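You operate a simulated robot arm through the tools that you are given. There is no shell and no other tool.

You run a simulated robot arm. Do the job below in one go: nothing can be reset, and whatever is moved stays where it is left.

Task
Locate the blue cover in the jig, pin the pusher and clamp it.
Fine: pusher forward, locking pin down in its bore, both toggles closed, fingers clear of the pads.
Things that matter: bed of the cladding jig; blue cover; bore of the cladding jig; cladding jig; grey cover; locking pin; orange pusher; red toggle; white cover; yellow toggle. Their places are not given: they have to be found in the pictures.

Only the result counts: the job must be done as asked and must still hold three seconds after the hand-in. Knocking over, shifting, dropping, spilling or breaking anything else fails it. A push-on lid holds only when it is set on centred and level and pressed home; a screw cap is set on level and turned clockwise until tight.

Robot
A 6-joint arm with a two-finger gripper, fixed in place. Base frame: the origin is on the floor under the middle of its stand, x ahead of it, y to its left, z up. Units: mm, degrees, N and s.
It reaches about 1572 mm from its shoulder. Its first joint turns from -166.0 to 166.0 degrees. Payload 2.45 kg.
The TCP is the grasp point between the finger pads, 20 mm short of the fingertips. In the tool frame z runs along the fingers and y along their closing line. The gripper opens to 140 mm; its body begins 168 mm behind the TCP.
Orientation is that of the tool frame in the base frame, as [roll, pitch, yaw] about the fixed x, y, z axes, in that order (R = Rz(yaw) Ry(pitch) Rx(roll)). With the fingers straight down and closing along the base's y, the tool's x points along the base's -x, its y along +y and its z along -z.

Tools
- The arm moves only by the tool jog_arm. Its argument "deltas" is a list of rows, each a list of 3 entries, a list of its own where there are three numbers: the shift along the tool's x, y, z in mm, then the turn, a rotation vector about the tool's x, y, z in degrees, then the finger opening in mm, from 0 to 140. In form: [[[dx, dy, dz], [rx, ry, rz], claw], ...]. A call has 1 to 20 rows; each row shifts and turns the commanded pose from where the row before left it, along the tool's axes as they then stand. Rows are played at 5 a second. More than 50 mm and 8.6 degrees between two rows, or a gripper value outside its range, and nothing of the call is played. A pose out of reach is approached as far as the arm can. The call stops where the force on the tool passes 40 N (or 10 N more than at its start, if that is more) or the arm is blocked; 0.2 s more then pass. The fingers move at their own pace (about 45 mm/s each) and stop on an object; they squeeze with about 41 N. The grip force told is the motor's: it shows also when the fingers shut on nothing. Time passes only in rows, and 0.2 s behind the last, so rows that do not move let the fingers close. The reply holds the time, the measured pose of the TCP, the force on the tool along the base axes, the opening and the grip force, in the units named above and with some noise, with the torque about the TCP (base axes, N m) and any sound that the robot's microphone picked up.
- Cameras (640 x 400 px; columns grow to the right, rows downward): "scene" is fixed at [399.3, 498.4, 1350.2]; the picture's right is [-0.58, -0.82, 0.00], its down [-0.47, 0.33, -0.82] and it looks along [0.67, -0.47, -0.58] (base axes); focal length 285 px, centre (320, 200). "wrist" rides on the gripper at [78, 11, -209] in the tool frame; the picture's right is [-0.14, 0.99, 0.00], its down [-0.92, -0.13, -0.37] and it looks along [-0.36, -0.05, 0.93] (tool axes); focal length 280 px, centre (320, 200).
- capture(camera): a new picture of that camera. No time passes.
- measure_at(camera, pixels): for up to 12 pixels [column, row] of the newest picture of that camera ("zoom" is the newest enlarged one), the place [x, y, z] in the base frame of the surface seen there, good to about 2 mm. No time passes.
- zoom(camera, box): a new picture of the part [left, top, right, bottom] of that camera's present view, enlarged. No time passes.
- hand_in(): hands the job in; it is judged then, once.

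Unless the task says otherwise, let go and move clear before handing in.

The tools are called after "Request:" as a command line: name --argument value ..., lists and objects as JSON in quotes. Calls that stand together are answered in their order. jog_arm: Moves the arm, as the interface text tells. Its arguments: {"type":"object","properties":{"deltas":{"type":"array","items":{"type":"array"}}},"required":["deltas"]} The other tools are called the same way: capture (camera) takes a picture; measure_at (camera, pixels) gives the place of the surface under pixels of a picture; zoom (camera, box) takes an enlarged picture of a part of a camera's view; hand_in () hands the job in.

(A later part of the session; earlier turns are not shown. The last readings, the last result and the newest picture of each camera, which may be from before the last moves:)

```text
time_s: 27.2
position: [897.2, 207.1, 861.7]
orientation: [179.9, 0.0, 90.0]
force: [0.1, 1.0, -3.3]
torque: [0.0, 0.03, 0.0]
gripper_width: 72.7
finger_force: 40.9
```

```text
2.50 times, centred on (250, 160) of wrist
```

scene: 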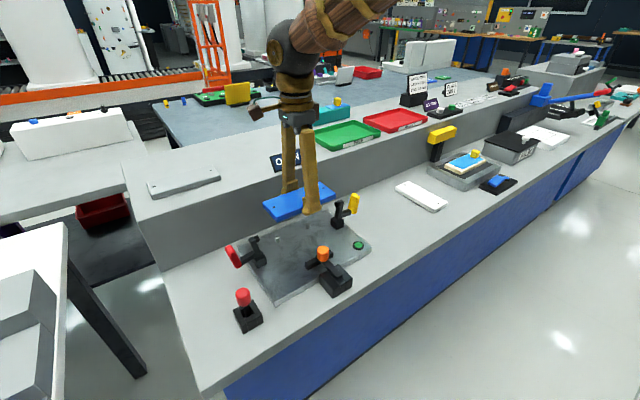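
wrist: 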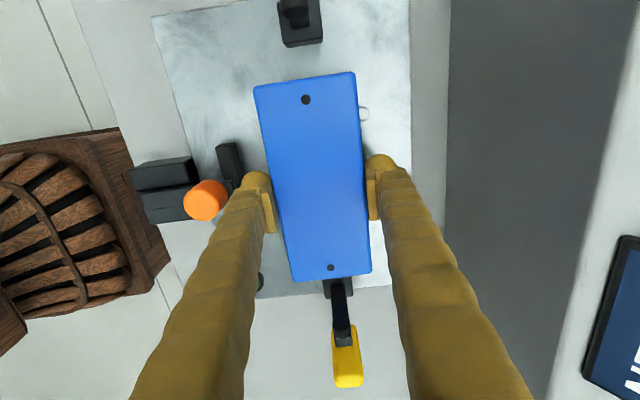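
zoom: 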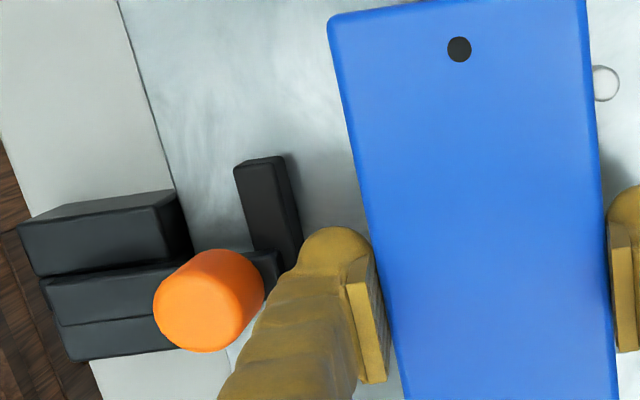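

The cover centre is at (898.2,206.8), leaving about 2.5 mm to the pins (faces at ≈937) and good clearance to the pusher head at 824. I'll descend to just above the plate.

Request:
jog_arm --deltas '[[[0, 0, 15], [0, 0, 0], 40], [[0, 0, 14], [0, 0, 0], 40], [[0, 0, 8], [0, 0, 0], 40], [[0, 0, 3], [0, 0, 0], 40], [[0, 0, 0], [0, 0, 0], 40]]'

Request:
jog_arm --deltas '[[[0, 0, 1.5], [0, 0, 0], 40], [[0, 0, 0], [0, 0, 0], 40]]'

Request:
jog_arm --deltas '[[[0, 0, 0.8], [0, 0, 0], 40], [[0, 0, 0], [0, 0, 0], 40]]'

```text
time_s: 28.4
position: [897.4, 207.4, 821.8]
orientation: [179.9, 0.0, 90.0]
force: [-0.4, 0.1, -2.7]
torque: [0.0, 0.03, 0.02]
gripper_width: 73.0
finger_force: 41.2
```

```text
time_s: 29.0
position: [897.2, 207.2, 819.9]
orientation: [179.8, -0.1, 89.9]
force: [0.6, 0.2, -1.6]
torque: [0.02, 0.0, 0.01]
gripper_width: 72.8
finger_force: 41.2
```

```text
time_s: 29.6
position: [897.9, 206.3, 819.4]
orientation: [179.9, 0.0, 90.0]
force: [0.6, 0.2, -1.7]
torque: [-0.16, 0.1, -0.01]
gripper_width: 72.8
finger_force: 40.7
```

The torque and lighter load suggest the cover is just starting to touch the plate. One more small step down.

Request:
jog_arm --deltas '[[[0, 0, 0.6], [0, 0, 0], 40], [[0, 0, 0], [0, 0, 0], 40]]'

Request:
capture --camera "wrist"

Request:
zoom --camera "scene" --box '[215, 170, 385, 310]'

```text
time_s: 30.2
position: [896.6, 207.0, 818.9]
orientation: [179.9, 0.0, 90.0]
force: [-0.9, -1.8, 1.4]
torque: [-0.4, 0.21, -0.02]
gripper_width: 73.0
finger_force: 41.1
```

```text
taken
```

wrist: 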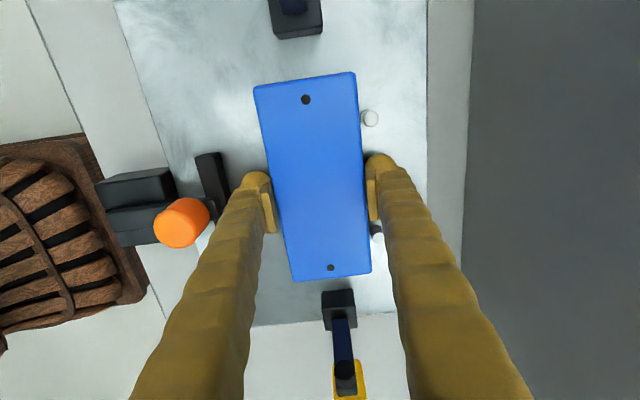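

```text
2.86 times, centred on (300, 240) of scene
```

zoom: 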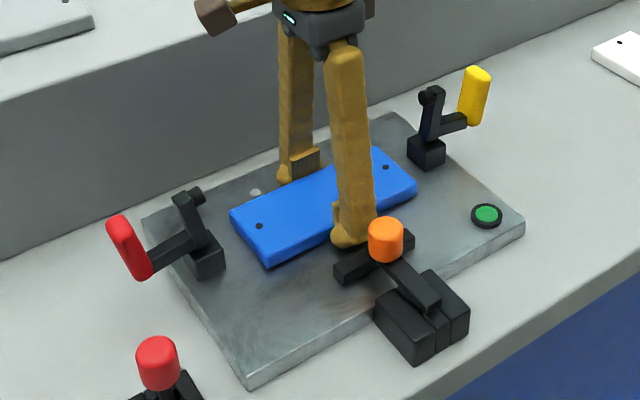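

The cover now touches the plate and both pins are visible at wrist (370,118) and (376,230). I'll measure the gap to the pins and the cover's squareness.

Request:
measure_at --camera "wrist" --pixels '[[305, 99], [331, 268], [370, 118], [376, 230], [364, 117], [358, 100], [371, 268], [372, 240], [368, 170], [213, 175], [223, 178], [232, 190]]'

Request:
zoom --camera "wrist" --box '[320, 80, 420, 280]'

```text
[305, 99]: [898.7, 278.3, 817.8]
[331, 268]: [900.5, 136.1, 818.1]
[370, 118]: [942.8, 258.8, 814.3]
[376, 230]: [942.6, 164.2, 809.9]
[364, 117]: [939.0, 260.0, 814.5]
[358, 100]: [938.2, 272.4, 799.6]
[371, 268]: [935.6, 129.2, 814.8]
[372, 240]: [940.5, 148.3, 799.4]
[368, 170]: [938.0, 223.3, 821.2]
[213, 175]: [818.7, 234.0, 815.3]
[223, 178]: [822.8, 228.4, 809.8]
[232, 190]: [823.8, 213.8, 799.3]
```

```text
2.00 times, centred on (370, 180) of wrist
```

zoom: 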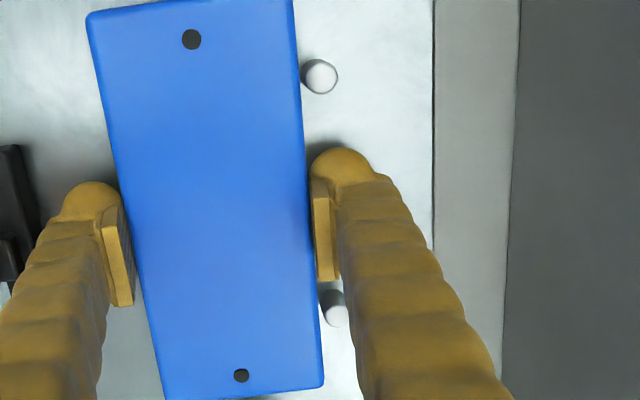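

The gap to the pins looks like 1–2 mm and the cover is within about 0.7° of square. I'll nudge it in +x (tool y) in small steps until it seats on the pins.

Request:
jog_arm --deltas '[[[0, 0.8, -0.3], [0, 0, 0], 40], [[0, 0, 0], [0, 0, 0], 40]]'

Request:
jog_arm --deltas '[[[0, 0.8, 0], [0, 0, 0], 40], [[0, 0, 0], [0, 0, 0], 40]]'

```text
time_s: 30.8
position: [899.3, 207.7, 818.7]
orientation: [180.0, 0.0, 90.0]
force: [0.2, 0.2, -3.1]
torque: [0.0, -0.01, -0.01]
gripper_width: 72.8
finger_force: 41.4
```

```text
time_s: 31.4
position: [900.3, 206.5, 818.1]
orientation: [180.0, 0.0, 90.0]
force: [0.0, 0.2, -2.6]
torque: [-0.01, 0.01, -0.04]
gripper_width: 72.8
finger_force: 40.9
```

No pin contact yet, so I'll keep nudging.

Request:
jog_arm --deltas '[[[0, 0.8, 0], [0, 0, 0], 40], [[0, 0, 0], [0, 0, 0], 40]]'

Request:
jog_arm --deltas '[[[0, 0.8, 0], [0, 0, 0], 40], [[0, 0, 0], [0, 0, 0], 40]]'

```text
time_s: 32.0
position: [901.3, 207.6, 818.6]
orientation: [179.9, 0.0, 90.0]
force: [-13.5, 2.4, 0.8]
torque: [0.05, 0.08, 0.03]
gripper_width: 72.7
finger_force: 41.3
```

```text
time_s: 32.6
position: [898.6, 207.3, 818.8]
orientation: [179.9, 0.1, 90.0]
force: [-23.0, 3.9, 0.6]
torque: [0.05, 0.3, 0.0]
gripper_width: 73.0
finger_force: 40.4
```

The cover is seated on the pins (-23 N in x). I'll back off slightly, lower it onto the plate and open the fingers by about 5 mm a side.

Request:
jog_arm --deltas '[[[0, -1.2, 0], [0, 0, 0], 40], [[0, 0, 0.5], [0, 0, 0], 40], [[0, 0, 0], [0, 0, 0], 40]]'

Request:
jog_arm --deltas '[[[0, 0, 0], [0, 0, 0], 74], [[0, 0, 0], [0, 0, 0], 78], [[0, 0, 0], [0, 0, 0], 82], [[0, 0, 0], [0, 0, 0], 82]]'

Request:
capture --camera "wrist"

```text
time_s: 33.4
position: [900.1, 207.1, 819.0]
orientation: [179.8, 0.0, 90.0]
force: [-1.0, 0.5, -2.9]
torque: [-0.01, 0.05, 0.0]
gripper_width: 72.8
finger_force: 40.9
```

```text
time_s: 34.4
position: [899.1, 206.4, 819.5]
orientation: [179.9, 0.0, 90.0]
force: [-0.8, 0.9, 0.1]
torque: [0.01, 0.0, 0.03]
gripper_width: 82.2
finger_force: 0.0
```

```text
taken
```

wrist: 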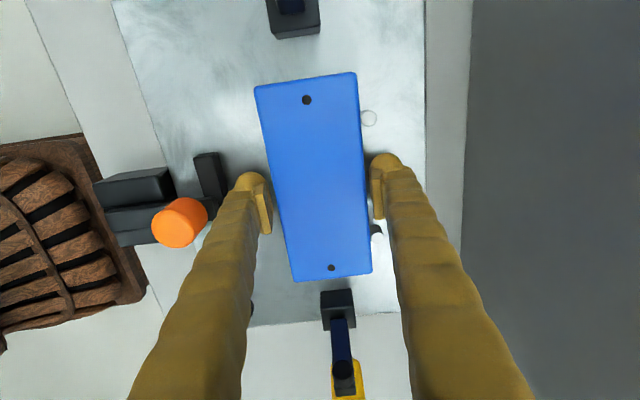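

The fingers are open and the cover rests on the plate. I'll retract straight up slowly, then measure its location.

Request:
jog_arm --deltas '[[[0, 0, -5], [0, 0, 0], 82], [[0, 0, -15], [0, 0, 0], 82], [[0, 0, -30], [0, 0, 0], 82], [[0, 0, -40], [0, 0, 0], 82], [[0, 0, -40], [0, 0, 0], 82], [[0, 0, 0], [0, 0, 0], 82]]'

Request:
capture --camera "wrist"

Request:
capture --camera "scene"

Request:
zoom --camera "wrist" --box '[180, 30, 420, 280]'

```text
time_s: 35.8
position: [898.3, 205.8, 949.6]
orientation: [179.8, 0.1, 90.0]
force: [-0.5, 0.4, 0.0]
torque: [0.0, -0.01, -0.01]
gripper_width: 81.9
finger_force: 0.0
```

```text
taken
```

wrist: 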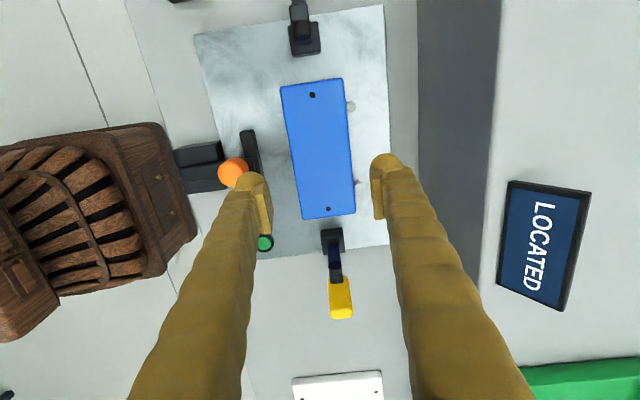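

```text
taken
```

scene: 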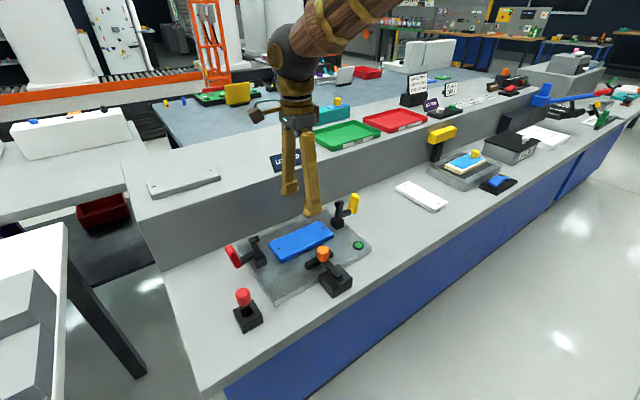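

```text
1.60 times, centred on (300, 155) of wrist
```

zoom: 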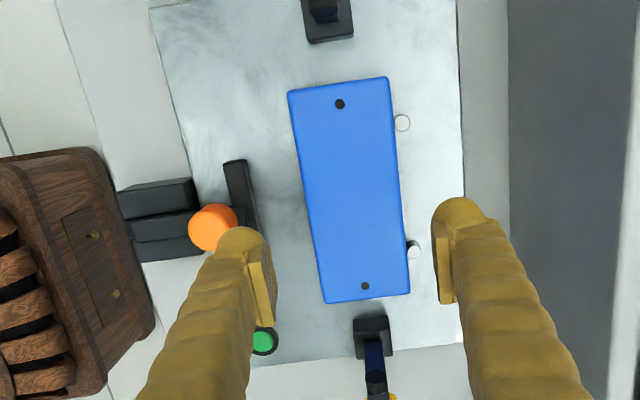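

The jig's sign now reads "LOCATED", which confirms the cover is properly placed. Next I'll move over the orange knob at about (801,207) and look before gripping it.

Request:
jog_arm --deltas '[[[0, -33, 0], [0, 0, 0], 70], [[0.3, -33, 0], [0, 0, 0], 70], [[0, -32, 0], [0, 0, 0], 70], [[0, 0, 30], [0, 0, 0], 70], [[0, 0, 20], [0, 0, 0], 70], [[0, 0, 0], [0, 0, 0], 70]]'

Request:
capture --camera "wrist"

Request:
zoom --camera "scene" --box '[215, 150, 385, 310]'

```text
time_s: 37.2
position: [800.3, 207.7, 899.9]
orientation: [179.8, 0.1, 90.0]
force: [0.2, -0.3, -0.5]
torque: [0.03, -0.01, -0.03]
gripper_width: 69.9
finger_force: 0.0
```

```text
taken
```

wrist: 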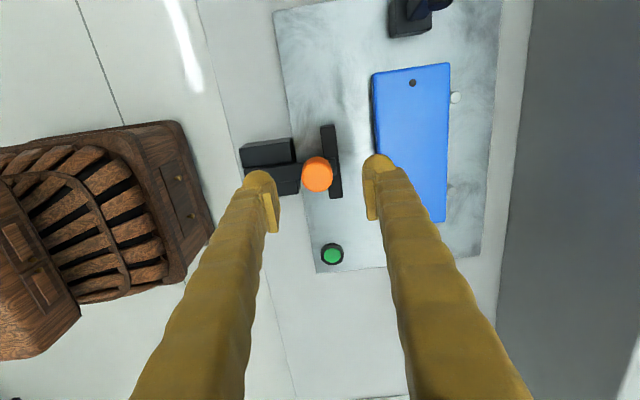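

```text
2.50 times, centred on (300, 230) of scene
```

zoom: 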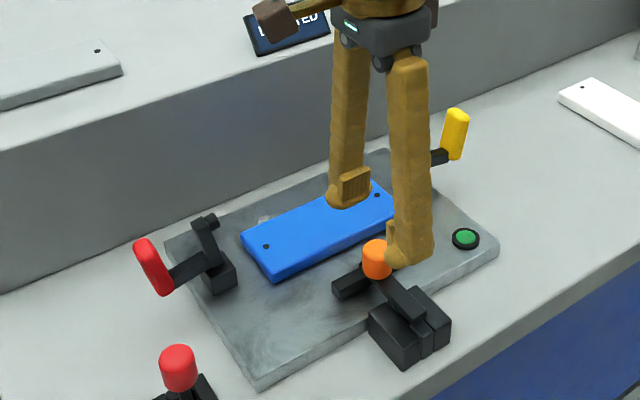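

Request:
measure_at --camera "wrist" --pixels '[[317, 173], [303, 174], [331, 173], [317, 160], [317, 186], [412, 83], [437, 200], [328, 140], [336, 160], [455, 97], [245, 150], [300, 182]]'

Request:
zoom --camera "wrist" --box '[220, 110, 400, 250]'

```text
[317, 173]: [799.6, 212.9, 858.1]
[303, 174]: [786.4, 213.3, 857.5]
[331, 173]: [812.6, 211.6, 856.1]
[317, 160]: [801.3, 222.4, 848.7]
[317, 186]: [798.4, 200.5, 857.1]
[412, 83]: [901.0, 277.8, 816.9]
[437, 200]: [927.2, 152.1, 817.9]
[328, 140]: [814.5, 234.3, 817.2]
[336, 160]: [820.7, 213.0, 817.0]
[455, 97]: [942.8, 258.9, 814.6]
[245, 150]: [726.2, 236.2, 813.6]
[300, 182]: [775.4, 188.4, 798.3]
```

```text
2.86 times, centred on (310, 180) of wrist
```

zoom: 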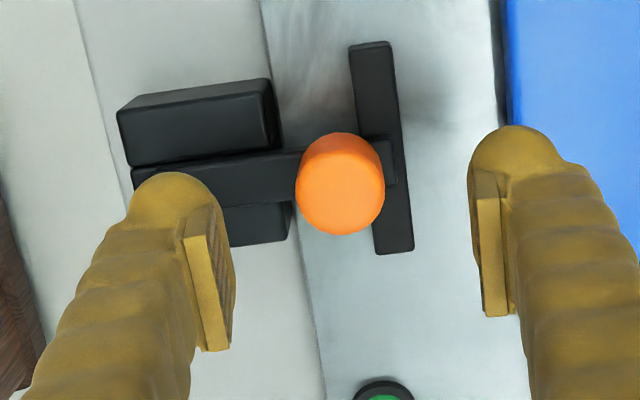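

The knob's centre is at about (799.5,208), with its top at z≈858. I'll descend to z≈850 with the fingers on its ±x sides and close.

Request:
jog_arm --deltas '[[[0.5, 0, 20], [0, 0, 0], 60], [[0, 0, 18], [0, 0, 0], 60], [[0, 0, 8], [0, 0, 0], 60], [[0, 0, 4], [0, 0, 0], 60], [[0, 0, 0], [0, 0, 0], 60]]'

Request:
jog_arm --deltas '[[[0, 0, 0], [0, 0, 0], 45], [[0, 0, 0], [0, 0, 0], 30], [[0, 0, 0], [0, 0, 0], 15], [[0, 0, 0], [0, 0, 0], 15]]'

Request:
capture --camera "wrist"

```text
time_s: 38.4
position: [800.9, 208.4, 848.4]
orientation: [179.9, -0.1, 90.0]
force: [0.0, -0.5, 0.2]
torque: [0.02, 0.02, -0.02]
gripper_width: 60.1
finger_force: 0.1
```

```text
time_s: 39.4
position: [800.6, 208.3, 849.0]
orientation: [179.9, -0.1, 90.0]
force: [0.0, 0.8, 11.9]
torque: [0.0, 0.13, 0.0]
gripper_width: 28.2
finger_force: 40.7
```

```text
taken
```

wrist: 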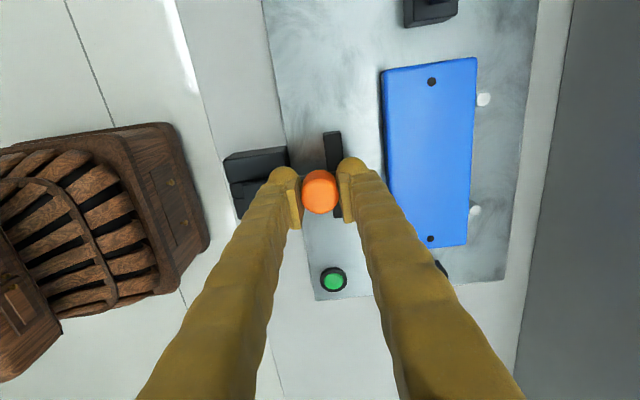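

The knob is gripped (28.2 mm, 41 N). I'll ease up 0.5 mm and slide the pusher forward in steps while watching the force.

Request:
jog_arm --deltas '[[[0, 0, -0.5], [0, 0, 0], 15], [[0, 4, 0], [0, 0, 0], 15], [[0, 6, 0], [0, 0, 0], 15], [[0, 0, 0], [0, 0, 0], 15]]'

Request:
capture --camera "wrist"

```text
time_s: 40.4
position: [809.5, 208.4, 849.5]
orientation: [-179.9, 0.0, 90.0]
force: [-1.3, -1.5, -8.7]
torque: [-0.04, 0.04, 0.0]
gripper_width: 28.3
finger_force: 45.6
```

```text
taken
```

wrist: 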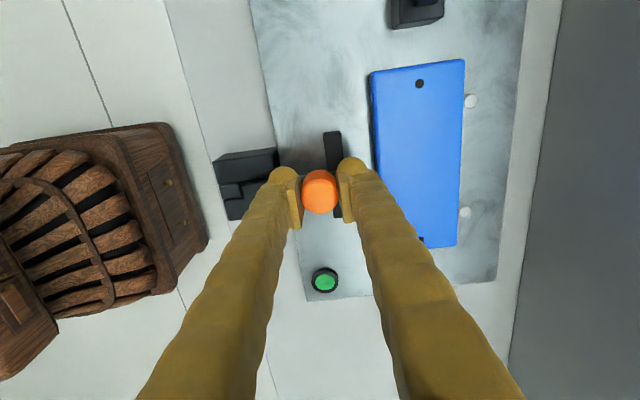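

The pusher slides freely (about 1 N). I'll continue forward, easing down 0.3 mm to relieve the upward pull, and slow down near the cover.

Request:
jog_arm --deltas '[[[0, 6, 0.25], [0, 0, 0], 15], [[0, 6, 0], [0, 0, 0], 15], [[0, 5, 0], [0, 0, 0], 15], [[0, 4, 0], [0, 0, 0], 15], [[0, 0, 0], [0, 0, 0], 15]]'

Request:
capture --camera "wrist"

```text
time_s: 41.6
position: [832.4, 208.7, 849.2]
orientation: [-180.0, 0.0, 89.9]
force: [-1.4, -4.1, -6.3]
torque: [-0.08, 0.0, 0.01]
gripper_width: 28.1
finger_force: 44.6
```

```text
taken
```

wrist: 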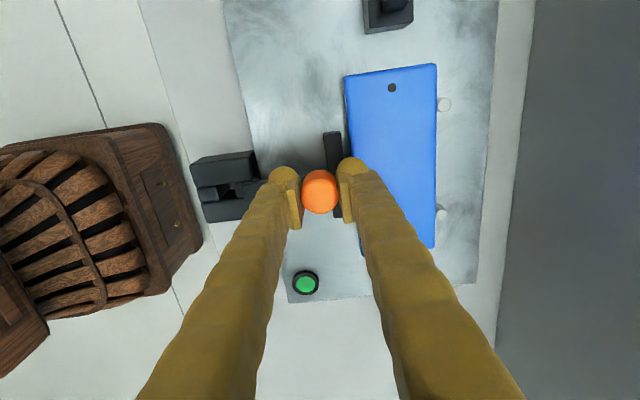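

The head is about 7 mm short of the cover, and the bore is opening behind the tail near wrist (207,193). I'll continue in small steps.

Request:
jog_arm --deltas '[[[0, 2, 0], [0, 0, 0], 15], [[0, 2, 0], [0, 0, 0], 15], [[0, 0, 0], [0, 0, 0], 15]]'

Request:
jog_arm --deltas '[[[0, 1.5, 0], [0, 0, 0], 15], [[0, 0, 0], [0, 0, 0], 15]]'

Request:
jog_arm --deltas '[[[0, 1.5, 0], [0, 0, 0], 15], [[0, 0, 0], [0, 0, 0], 15]]'

```text
time_s: 42.4
position: [834.9, 208.3, 849.2]
orientation: [179.9, -0.1, 90.0]
force: [-0.7, 2.5, -16.9]
torque: [-0.01, 0.03, 0.03]
gripper_width: 28.0
finger_force: 44.7
```

```text
time_s: 43.0
position: [836.7, 208.1, 849.9]
orientation: [-180.0, 0.0, 89.9]
force: [-0.7, 4.2, -24.1]
torque: [0.0, 0.05, -0.02]
gripper_width: 28.1
finger_force: 44.9
```

```text
time_s: 43.6
position: [837.8, 207.8, 848.8]
orientation: [179.9, 0.1, 90.0]
force: [-6.8, 1.8, -17.7]
torque: [-0.02, 0.08, -0.01]
gripper_width: 28.1
finger_force: 44.8
```

The x force is starting to build (-6.8 N), and the grip is pulling up a bit, so I'll ease down 0.4 mm and press on slightly.

Request:
jog_arm --deltas '[[[0, 0, 0.4], [0, 0, 0], 15], [[0, 1, 0], [0, 0, 0], 15], [[0, 0, 0], [0, 0, 0], 15]]'

Request:
capture --camera "wrist"

Request:
capture --camera "scene"

Request:
zoom --camera "wrist" --box '[170, 50, 470, 260]'

```text
time_s: 44.4
position: [838.5, 208.9, 849.4]
orientation: [180.0, 0.0, 90.0]
force: [-29.5, 2.5, 6.3]
torque: [0.04, 0.33, 0.07]
gripper_width: 28.4
finger_force: 44.6
```

```text
taken
```

wrist: 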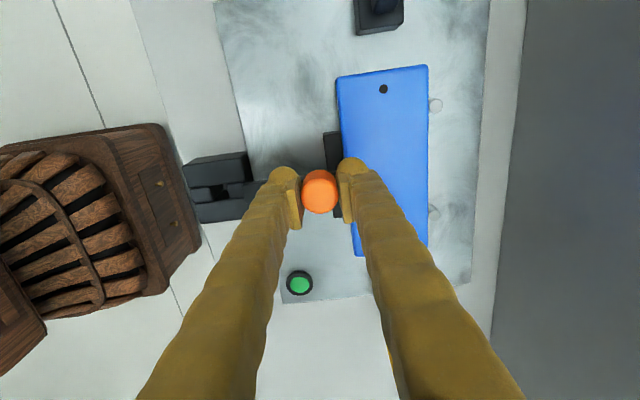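

```text
taken
```

scene: 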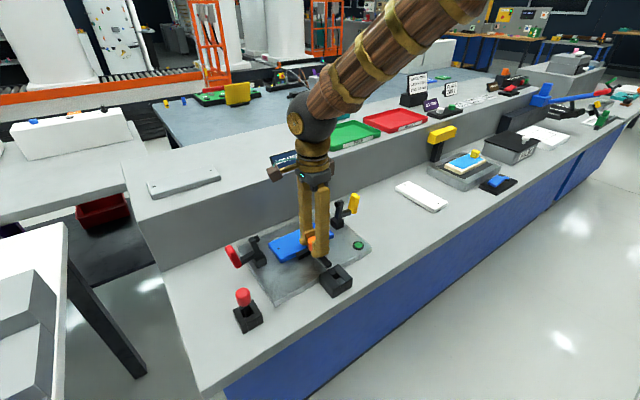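

```text
1.90 times, centred on (320, 155) of wrist
```

zoom: 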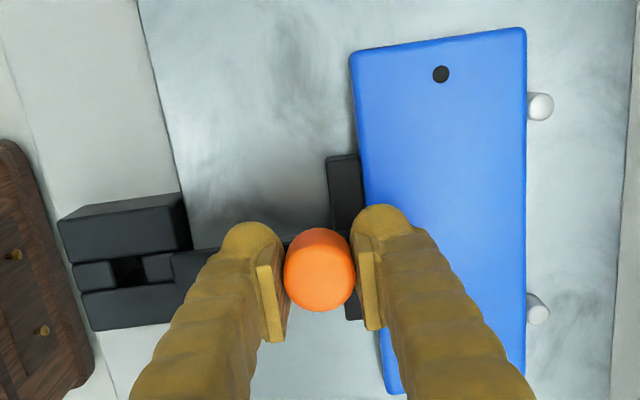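

The pusher is forward against the cover (-29.5 N), and the square bore is now exposed behind its tail at zoom (128,270). I'll relax 0.5 mm, release the knob, and rise clear.

Request:
jog_arm --deltas '[[[0, -0.5, 0], [0, 0, 0], 15], [[0, 0, 0], [0, 0, 0], 15], [[0, 0, 0], [0, 0, 0], 34], [[0, 0, 0], [0, 0, 0], 44], [[0, 0, 0], [0, 0, 0], 50]]'

Request:
jog_arm --deltas '[[[0, 0, -5], [0, 0, 0], 50], [[0, 0, -25], [0, 0, 0], 50], [[0, 0, -40], [0, 0, 0], 50], [[0, 0, -30], [0, 0, 0], 50], [[0, 0, 0], [0, 0, 0], 50]]'

Request:
capture --camera "wrist"

Request:
zoom --camera "scene" --box '[215, 130, 385, 310]'

Request:
zoom --camera "wrist" --box '[180, 80, 340, 230]'

```text
time_s: 45.6
position: [840.9, 208.9, 849.4]
orientation: [179.9, 0.0, 90.0]
force: [0.3, 0.1, -0.7]
torque: [0.05, 0.01, -0.04]
gripper_width: 50.0
finger_force: 0.1
```

```text
time_s: 46.8
position: [842.0, 209.2, 948.5]
orientation: [179.9, 0.0, 89.9]
force: [-0.2, 0.1, 0.0]
torque: [-0.01, 0.05, 0.02]
gripper_width: 49.8
finger_force: 0.1
```

```text
taken
```

wrist: 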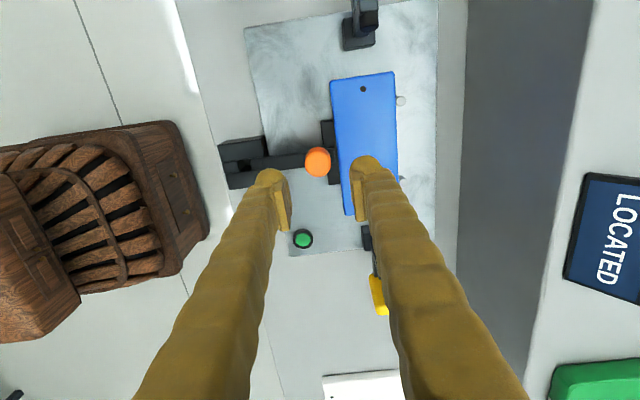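

```text
2.22 times, centred on (300, 220) of scene
```

zoom: 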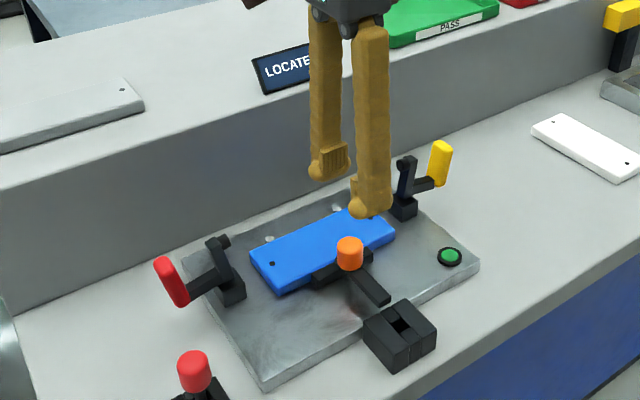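

```text
2.67 times, centred on (260, 155) of wrist
```

zoom: 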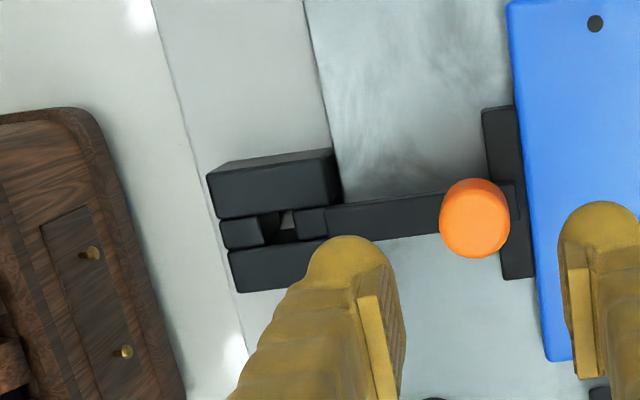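

The sign stays at "LOCATED" and the pusher rests against the cover. I'll position the camera to look straight into the exposed bore and measure it.

Request:
jog_arm --deltas '[[[12, -29, 16], [0, 0, 0], 70], [[12, -29, 16], [0, 0, 0], 90], [[12, -29, 16], [0, 0, 0], 100], [[0, 0, 0], [0, 0, 0], 100]]'

Request:
capture --camera "wrist"

Request:
zoom --camera "wrist" --box '[260, 160, 380, 240]'

```text
time_s: 47.8
position: [752.7, 244.2, 901.0]
orientation: [179.9, 0.0, 90.1]
force: [-0.5, -0.5, -0.4]
torque: [0.01, 0.02, 0.03]
gripper_width: 100.0
finger_force: 0.1
```

```text
taken
```

wrist: 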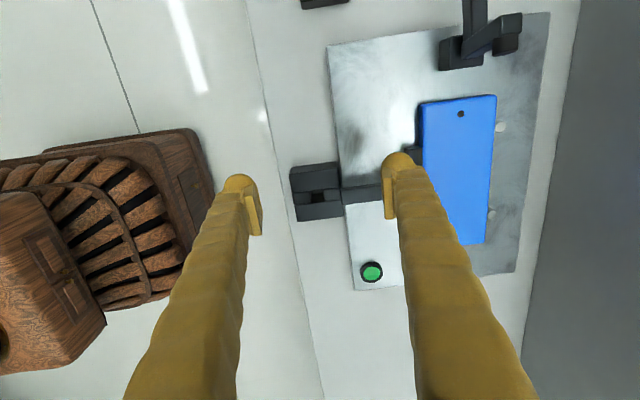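

```text
5.00 times, centred on (320, 200) of wrist
```

zoom: 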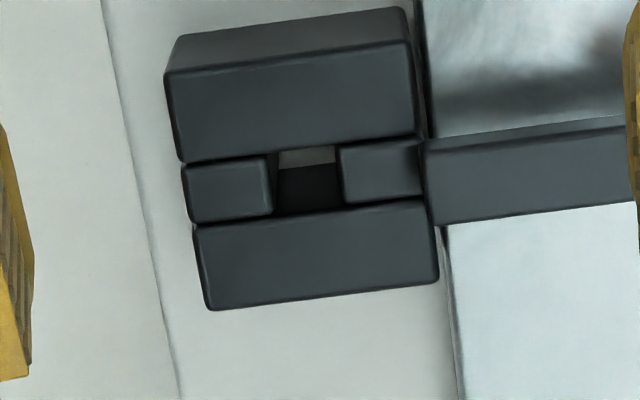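

The bore is clearly visible at zoom (275–340, 150–212). I'll measure the rim points around it.

Request:
measure_at --camera "zoom" --pixels '[[262, 190], [350, 178], [300, 140], [310, 222], [268, 190], [344, 178], [303, 147], [308, 214], [307, 158], [307, 190], [415, 170], [435, 180]]'

Request:
measure_at --camera "zoom" --pixels '[[185, 165], [178, 75], [405, 40], [205, 305], [435, 280], [200, 225], [415, 135], [430, 205], [270, 165], [272, 213], [338, 150], [343, 202]]'

```text
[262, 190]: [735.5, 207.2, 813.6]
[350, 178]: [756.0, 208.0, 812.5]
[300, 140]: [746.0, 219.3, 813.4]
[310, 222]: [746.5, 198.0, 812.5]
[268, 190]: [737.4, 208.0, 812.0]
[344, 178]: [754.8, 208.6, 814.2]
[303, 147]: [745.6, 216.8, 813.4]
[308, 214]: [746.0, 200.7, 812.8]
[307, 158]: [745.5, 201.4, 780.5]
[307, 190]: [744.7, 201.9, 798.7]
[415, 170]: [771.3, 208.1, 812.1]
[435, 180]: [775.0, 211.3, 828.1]
```

```text
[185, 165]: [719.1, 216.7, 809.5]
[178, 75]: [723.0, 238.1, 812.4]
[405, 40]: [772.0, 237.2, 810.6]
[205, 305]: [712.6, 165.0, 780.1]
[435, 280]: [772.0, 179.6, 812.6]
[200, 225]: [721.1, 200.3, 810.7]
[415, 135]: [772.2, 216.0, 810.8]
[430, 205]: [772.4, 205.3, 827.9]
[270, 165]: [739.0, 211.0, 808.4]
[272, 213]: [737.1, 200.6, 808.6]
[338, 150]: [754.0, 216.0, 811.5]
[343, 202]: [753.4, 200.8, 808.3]
```

The bore's centre is at about (746, 208.4), roughly 16 mm square, with its top at z≈813. The pusher's tail now ends at x≈772, clear of it. I'll go up and over to look at the locking pin.

Request:
jog_arm --deltas '[[[0, 0, -40], [0, 0, 0], 100], [[20, 4, -20], [0, 0, 0], 80], [[40, 3.5, 0], [0, 0, 0], 70], [[40, 3.5, 0], [0, 0, 0], 70], [[40, 3.5, 0], [0, 0, 0], 70], [[40, 3, 0], [0, 0, 0], 70], [[20, 0, 0], [0, 0, 0], 70], [[0, 0, 0], [0, 0, 0], 70]]'

Request:
capture --camera "wrist"

Request:
zoom --camera "wrist" --box '[240, 110, 400, 250]'

Request:
capture --camera "scene"

```text
time_s: 49.6
position: [771.0, 446.3, 960.5]
orientation: [179.8, -0.1, 90.0]
force: [-0.6, -0.4, 0.1]
torque: [0.02, 0.04, 0.01]
gripper_width: 69.9
finger_force: 0.2
```

```text
taken
```

wrist: 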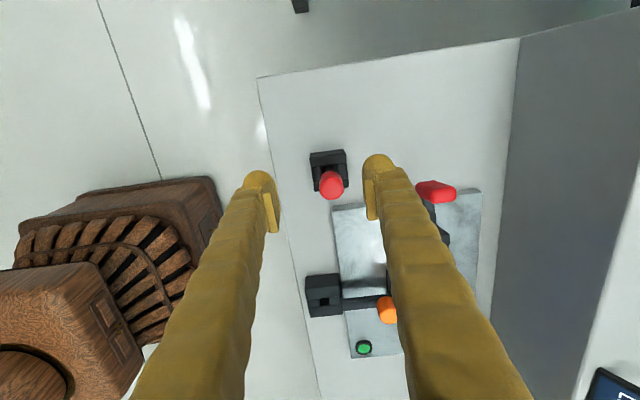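

```text
2.86 times, centred on (320, 180) of wrist
```

zoom: 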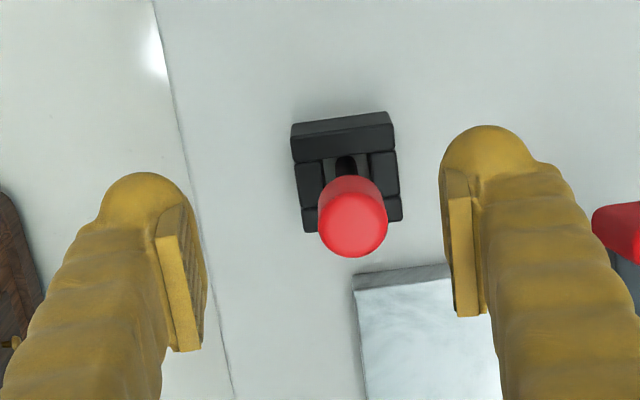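

```text
taken
```

scene: 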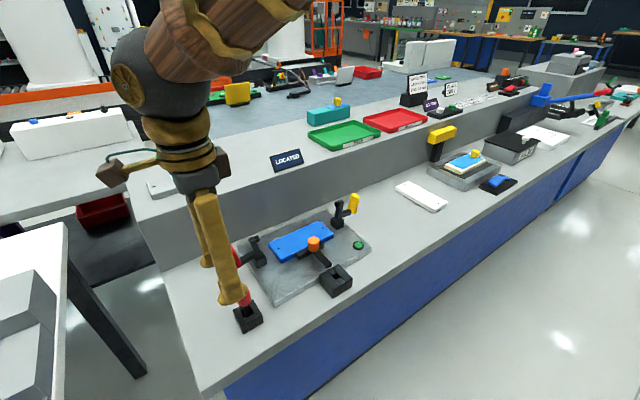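

Request:
measure_at --camera "zoom" --pixels '[[353, 225], [330, 225], [376, 225], [353, 250], [353, 200], [353, 182], [345, 162], [345, 172], [310, 140], [385, 135], [310, 170], [385, 170]]'

Request:
measure_at --camera "zoom" --pixels '[[322, 165], [370, 158], [345, 152], [308, 215], [395, 212], [320, 240], [386, 235], [322, 210], [386, 205]]'

```text
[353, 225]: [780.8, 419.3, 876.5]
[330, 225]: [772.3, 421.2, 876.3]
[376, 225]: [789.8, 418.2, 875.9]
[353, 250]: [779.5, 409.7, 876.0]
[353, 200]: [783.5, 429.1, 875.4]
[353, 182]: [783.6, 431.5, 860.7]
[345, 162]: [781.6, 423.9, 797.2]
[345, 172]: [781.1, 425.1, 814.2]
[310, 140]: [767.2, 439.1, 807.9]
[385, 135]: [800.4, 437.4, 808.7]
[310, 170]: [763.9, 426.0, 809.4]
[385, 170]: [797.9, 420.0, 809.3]
```

```text
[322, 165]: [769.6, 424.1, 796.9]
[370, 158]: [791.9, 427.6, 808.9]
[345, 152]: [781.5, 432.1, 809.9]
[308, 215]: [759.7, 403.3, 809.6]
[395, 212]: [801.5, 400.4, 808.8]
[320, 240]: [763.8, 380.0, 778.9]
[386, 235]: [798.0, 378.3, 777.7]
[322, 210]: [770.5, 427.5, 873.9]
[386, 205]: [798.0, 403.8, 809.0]
```

The pin's red knob is centred at about (781,419.5) with its top at z≈876, standing in a holder whose top is at z≈809. I'll move over it and descend partway to verify alignment.

Request:
jog_arm --deltas '[[[-13.4, 5, 0], [0, 0, 0], 70], [[-13.4, 5, 10], [0, 0, 0], 70], [[0, 0, 30], [0, 0, 0], 64], [[0, 0, 15], [0, 0, 0], 60], [[0, 0, 0], [0, 0, 0], 60]]'

Request:
capture --camera "wrist"

Request:
zoom --camera "wrist" --box '[240, 110, 400, 250]'

```text
time_s: 50.8
position: [779.9, 417.9, 904.6]
orientation: [179.9, -0.1, 89.9]
force: [-0.7, 0.2, -0.8]
torque: [0.02, -0.02, 0.0]
gripper_width: 59.8
finger_force: 0.0
```

```text
taken
```

wrist: 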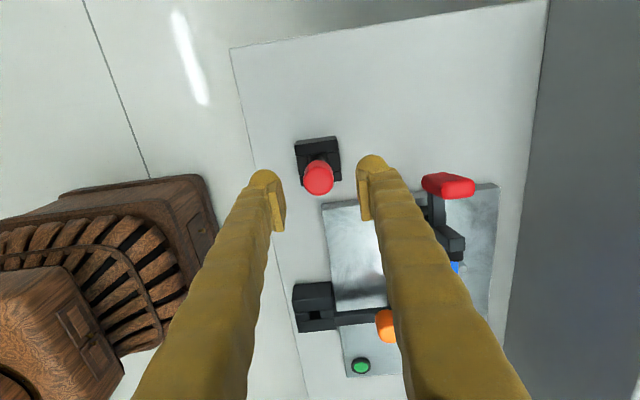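

```text
2.86 times, centred on (320, 180) of wrist
```

zoom: 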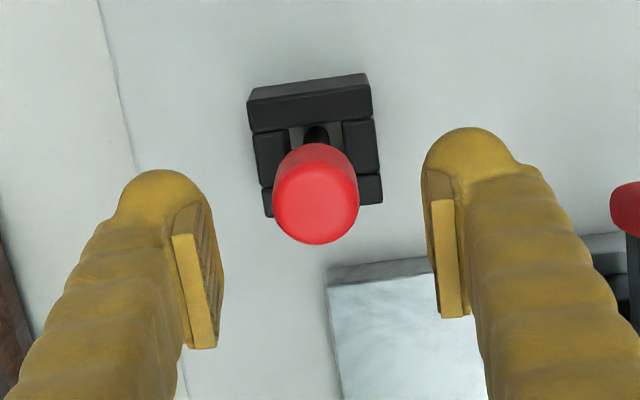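

Request:
measure_at --camera "zoom" --pixels '[[316, 200], [275, 200], [357, 200], [316, 236], [316, 165], [316, 150], [304, 135], [328, 132], [316, 130], [316, 140], [290, 135], [342, 130]]'

Request:
zoom --camera "scene" --box '[200, 260, 290, 340]'

```text
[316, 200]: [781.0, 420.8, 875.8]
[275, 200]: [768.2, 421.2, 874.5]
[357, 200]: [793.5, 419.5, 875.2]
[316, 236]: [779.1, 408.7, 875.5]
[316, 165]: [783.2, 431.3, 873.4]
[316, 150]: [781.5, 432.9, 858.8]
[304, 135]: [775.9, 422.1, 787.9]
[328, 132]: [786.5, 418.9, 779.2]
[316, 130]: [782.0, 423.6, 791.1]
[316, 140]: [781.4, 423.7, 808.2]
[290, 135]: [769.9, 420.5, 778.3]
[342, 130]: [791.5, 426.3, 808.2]
```

```text
5.00 times, centred on (245, 300) of scene
```

zoom: 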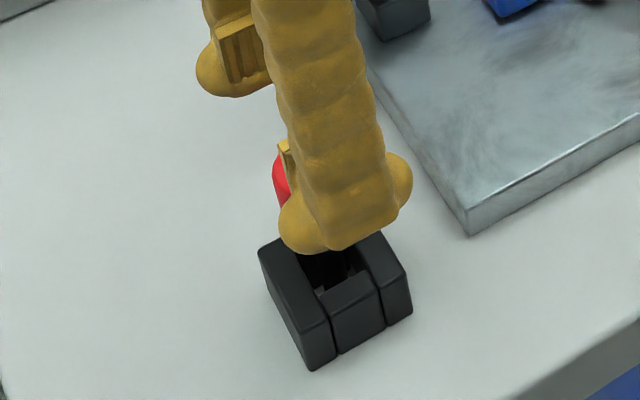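

The knob centre is confirmed at (781,420), with a shaft about 10–11 mm across. I'll trim alignment, descend to z≈858 and close on the knob.

Request:
jog_arm --deltas '[[[0.8, 0.6, 20], [0, 0, 0], 60], [[0, 0, 16], [0, 0, 0], 60], [[0, 0, 10], [0, 0, 0], 60], [[0, 0, 0], [0, 0, 0], 60]]'

Request:
jog_arm --deltas '[[[0, 0, 0], [0, 0, 0], 45], [[0, 0, 0], [0, 0, 0], 30], [[0, 0, 0], [0, 0, 0], 15], [[0, 0, 0], [0, 0, 0], 15]]'

Request:
capture --camera "wrist"

```text
time_s: 51.8
position: [781.5, 418.0, 859.3]
orientation: [179.8, -0.1, 90.0]
force: [-0.5, 0.0, -0.4]
torque: [0.01, 0.01, 0.01]
gripper_width: 60.2
finger_force: 0.1
```

```text
time_s: 52.8
position: [781.4, 417.6, 860.8]
orientation: [179.9, 0.0, 90.0]
force: [-0.5, -0.2, 0.2]
torque: [0.01, -0.02, 0.01]
gripper_width: 26.0
finger_force: 38.3
```

```text
taken
```

wrist: 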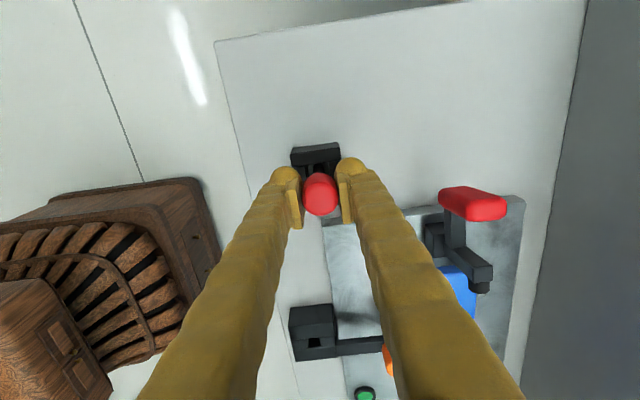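

The knob is gripped (26 mm). I'll lift it straight up gently and check that it comes free.

Request:
jog_arm --deltas '[[[0, 0, -3], [0, 0, 0], 15], [[0, 0, -8], [0, 0, 0], 15], [[0, 0, -15], [0, 0, 0], 15], [[0, 0, -22], [0, 0, 0], 15], [[0, 0, -25], [0, 0, 0], 15], [[0, 0, -17], [0, 0, 0], 15], [[0, 0, 0], [0, 0, 0], 15]]'

Request:
capture --camera "scene"

Request:
zoom --camera "scene" --box '[190, 200, 310, 340]'

Request:
capture --camera "wrist"

```text
time_s: 54.4
position: [780.6, 419.6, 948.7]
orientation: [180.0, 0.0, 90.1]
force: [-0.8, 0.5, -0.9]
torque: [0.0, 0.02, 0.01]
gripper_width: 25.8
finger_force: 40.2
```

```text
taken
```

scene: 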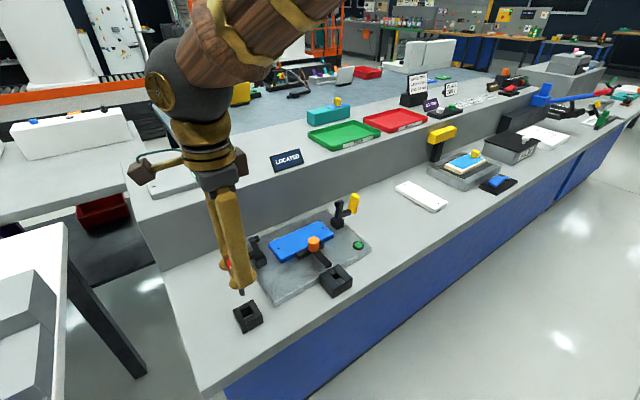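

```text
2.86 times, centred on (250, 270) of scene
```

zoom: 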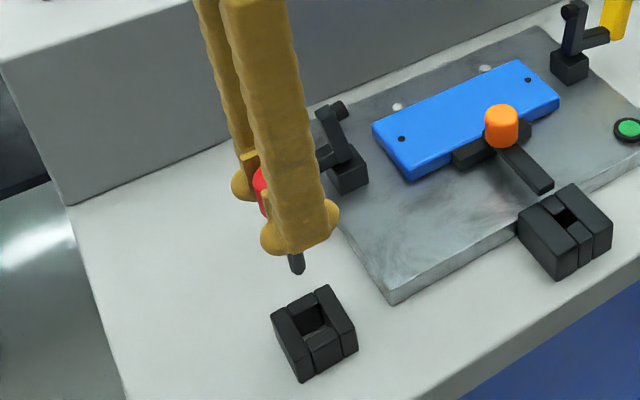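

```text
taken
```

wrist: 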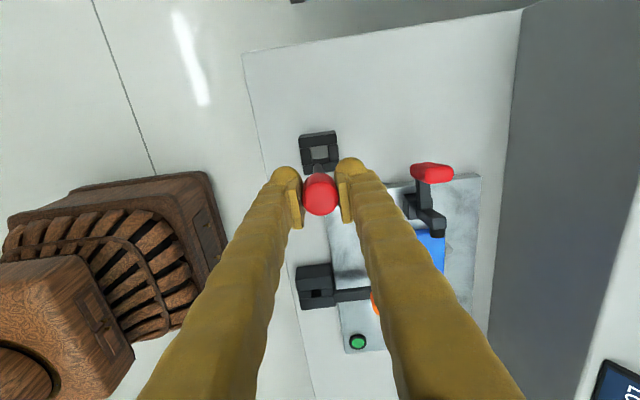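

The pin is free and held. I'll measure the shaft tip at scene zoom (297,266) and from the wrist view near (318,167) to find its offset from the TCP.

Request:
measure_at --camera "zoom" --pixels '[[297, 268], [295, 258], [299, 262], [291, 262], [304, 262], [566, 217]]'

Request:
zoom --camera "wrist" --box '[280, 120, 360, 220]'

Request:
measure_at --camera "wrist" --pixels '[[321, 200], [318, 168], [316, 168], [320, 168], [318, 172], [310, 200], [332, 200], [321, 212], [321, 186], [317, 165]]'

```text
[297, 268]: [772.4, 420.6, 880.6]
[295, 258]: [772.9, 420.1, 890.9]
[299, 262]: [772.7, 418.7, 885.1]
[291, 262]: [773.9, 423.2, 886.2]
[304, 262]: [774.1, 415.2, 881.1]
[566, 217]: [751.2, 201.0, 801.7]
```

```text
4.00 times, centred on (320, 170) of wrist
```

zoom: 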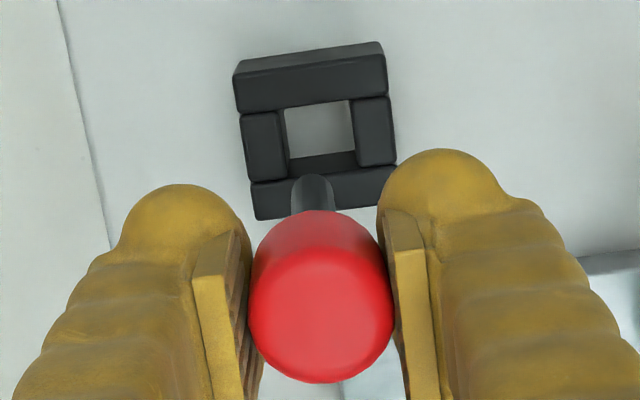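

```text
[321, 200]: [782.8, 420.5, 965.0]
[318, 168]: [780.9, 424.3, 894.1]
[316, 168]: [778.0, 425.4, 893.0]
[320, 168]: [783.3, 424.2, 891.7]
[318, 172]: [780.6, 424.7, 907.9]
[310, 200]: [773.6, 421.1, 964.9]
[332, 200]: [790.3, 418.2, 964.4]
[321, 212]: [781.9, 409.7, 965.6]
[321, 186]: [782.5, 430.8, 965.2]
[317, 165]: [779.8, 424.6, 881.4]
```

The pin hangs vertically, centred at about (781.5,420), with its tip about 71 mm below the TCP. I'll carry it over the bore at about (746,208.4) and then check alignment.

Request:
jog_arm --deltas '[[[-15, -2.5, 0], [0, 0, 0], 15], [[-30, -5, 0], [0, 0, 0], 15], [[-38, -7, 0], [0, 0, 0], 15], [[-40, -7, 0], [0, 0, 0], 15], [[-40, -7, 0], [0, 0, 0], 15], [[-30, -5, 0], [0, 0, 0], 15], [[-18.6, -2, 0], [0, 0, 0], 15], [[0, 0, 0], [0, 0, 0], 15]]'

Request:
capture --camera "wrist"

Request:
zoom --camera "wrist" --box '[270, 110, 370, 220]'

Request:
capture --camera "scene"

Request:
zoom --camera "scene" --box '[290, 200, 390, 310]'

```text
time_s: 56.2
position: [745.5, 205.9, 950.1]
orientation: [180.0, -0.1, 90.0]
force: [0.5, -0.4, -0.9]
torque: [0.0, 0.0, -0.02]
gripper_width: 25.7
finger_force: 41.0
```

```text
taken
```

wrist: 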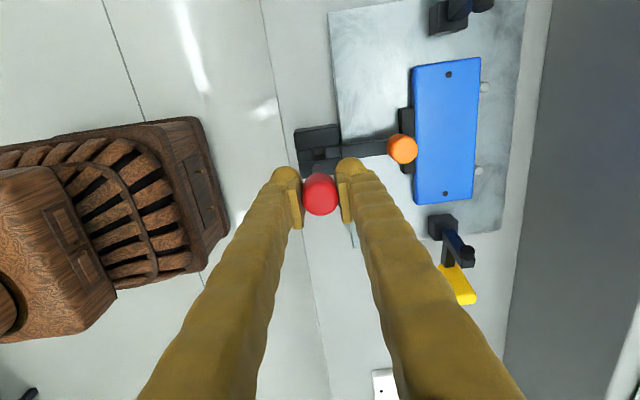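

```text
3.64 times, centred on (320, 165) of wrist
```

zoom: 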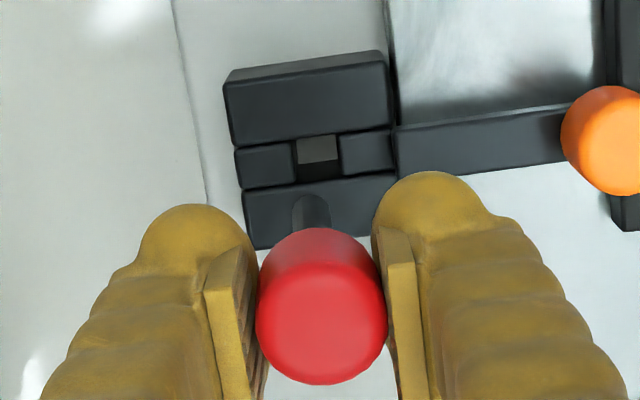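

```text
taken
```

scene: 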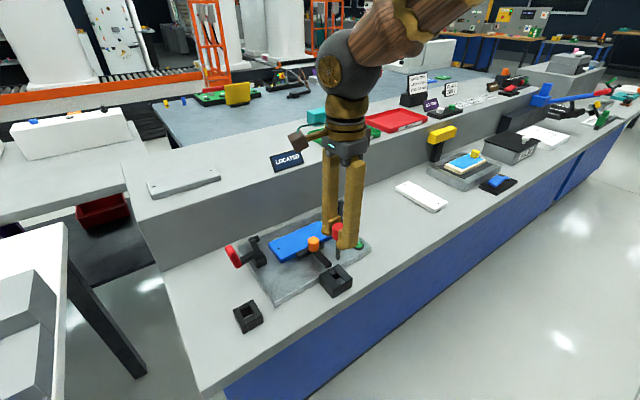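

```text
3.64 times, centred on (340, 255) of scene
```

zoom: 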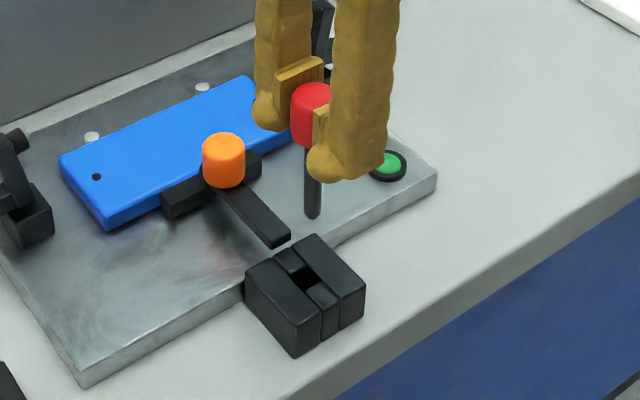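

The pin tip is about 65 mm above the block. I'll descend 52 mm and check the tip against the bore with both cameras.

Request:
jog_arm --deltas '[[[0, 0, 12], [0, 0, 0], 15], [[0, 0, 18], [0, 0, 0], 15], [[0, 0, 15], [0, 0, 0], 15], [[0, 0, 7], [0, 0, 0], 15], [[0, 0, 0], [0, 0, 0], 15]]'

Request:
capture --camera "wrist"

Request:
zoom --camera "scene" --box '[310, 240, 370, 310]'

Request:
zoom --camera "wrist" --box '[280, 130, 360, 220]'

```text
time_s: 57.4
position: [744.9, 206.7, 898.9]
orientation: [179.9, 0.0, 90.1]
force: [-0.9, 0.3, -0.5]
torque: [0.01, 0.01, 0.03]
gripper_width: 25.5
finger_force: 41.2
```

```text
taken
```

wrist: 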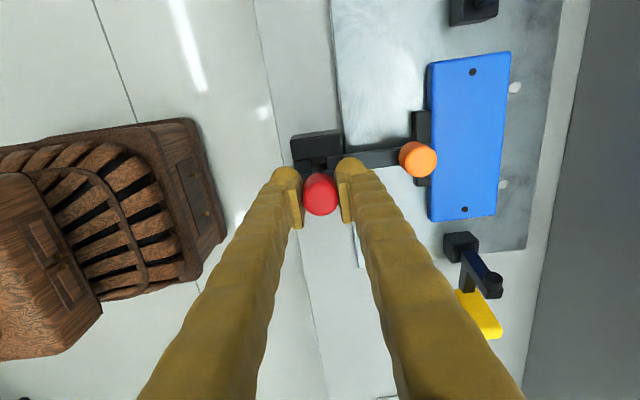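

```text
5.71 times, centred on (340, 275) of scene
```

zoom: 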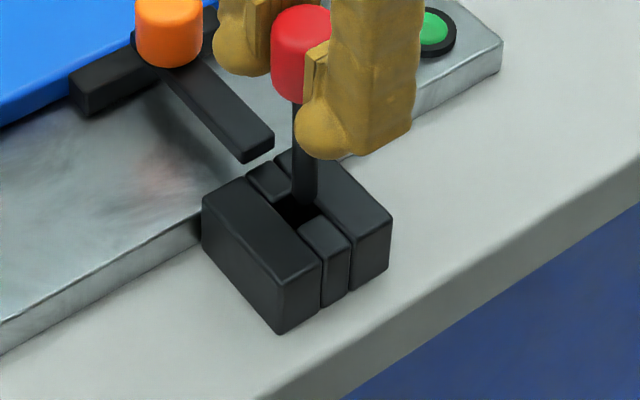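

```text
4.44 times, centred on (320, 175) of wrist
```

zoom: 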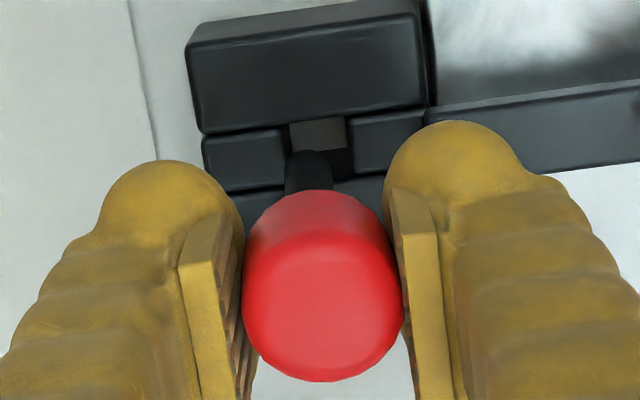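

I need exact numbers here. I'll measure the shaft sides and the bore edges in this wrist zoom, then do the same from the scene.

Request:
measure_at --camera "zoom" --pixels '[[309, 165], [290, 175], [328, 175], [309, 180], [309, 156], [280, 150], [356, 140], [318, 120], [320, 135], [285, 135], [350, 125], [340, 165]]'

Request:
zoom --camera "scene" --box '[310, 240, 370, 310]'

Request:
measure_at --camera "zoom" --pixels '[[303, 195], [303, 180], [295, 190], [312, 190], [303, 203], [303, 150], [272, 195], [330, 225], [297, 228], [265, 170], [340, 180], [290, 208]]'

```text
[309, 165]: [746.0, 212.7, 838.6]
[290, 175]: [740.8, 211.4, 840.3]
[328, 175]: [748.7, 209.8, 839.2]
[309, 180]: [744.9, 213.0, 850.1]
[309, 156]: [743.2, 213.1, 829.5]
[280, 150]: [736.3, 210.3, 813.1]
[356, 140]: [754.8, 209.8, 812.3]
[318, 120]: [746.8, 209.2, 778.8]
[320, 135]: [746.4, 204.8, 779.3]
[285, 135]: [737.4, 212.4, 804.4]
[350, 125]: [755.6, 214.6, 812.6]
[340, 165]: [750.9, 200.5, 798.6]
```

```text
5.71 times, centred on (340, 275) of scene
```

zoom: 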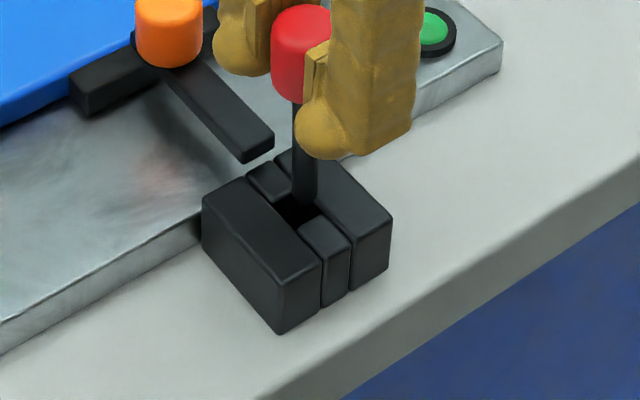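

```text
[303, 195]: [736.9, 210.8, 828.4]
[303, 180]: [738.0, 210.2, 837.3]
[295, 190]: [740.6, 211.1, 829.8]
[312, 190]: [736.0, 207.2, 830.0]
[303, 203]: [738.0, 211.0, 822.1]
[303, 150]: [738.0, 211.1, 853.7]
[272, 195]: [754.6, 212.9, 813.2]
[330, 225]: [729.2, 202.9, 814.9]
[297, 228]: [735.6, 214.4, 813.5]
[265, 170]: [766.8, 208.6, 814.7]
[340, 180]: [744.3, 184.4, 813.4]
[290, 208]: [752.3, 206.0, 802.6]
```

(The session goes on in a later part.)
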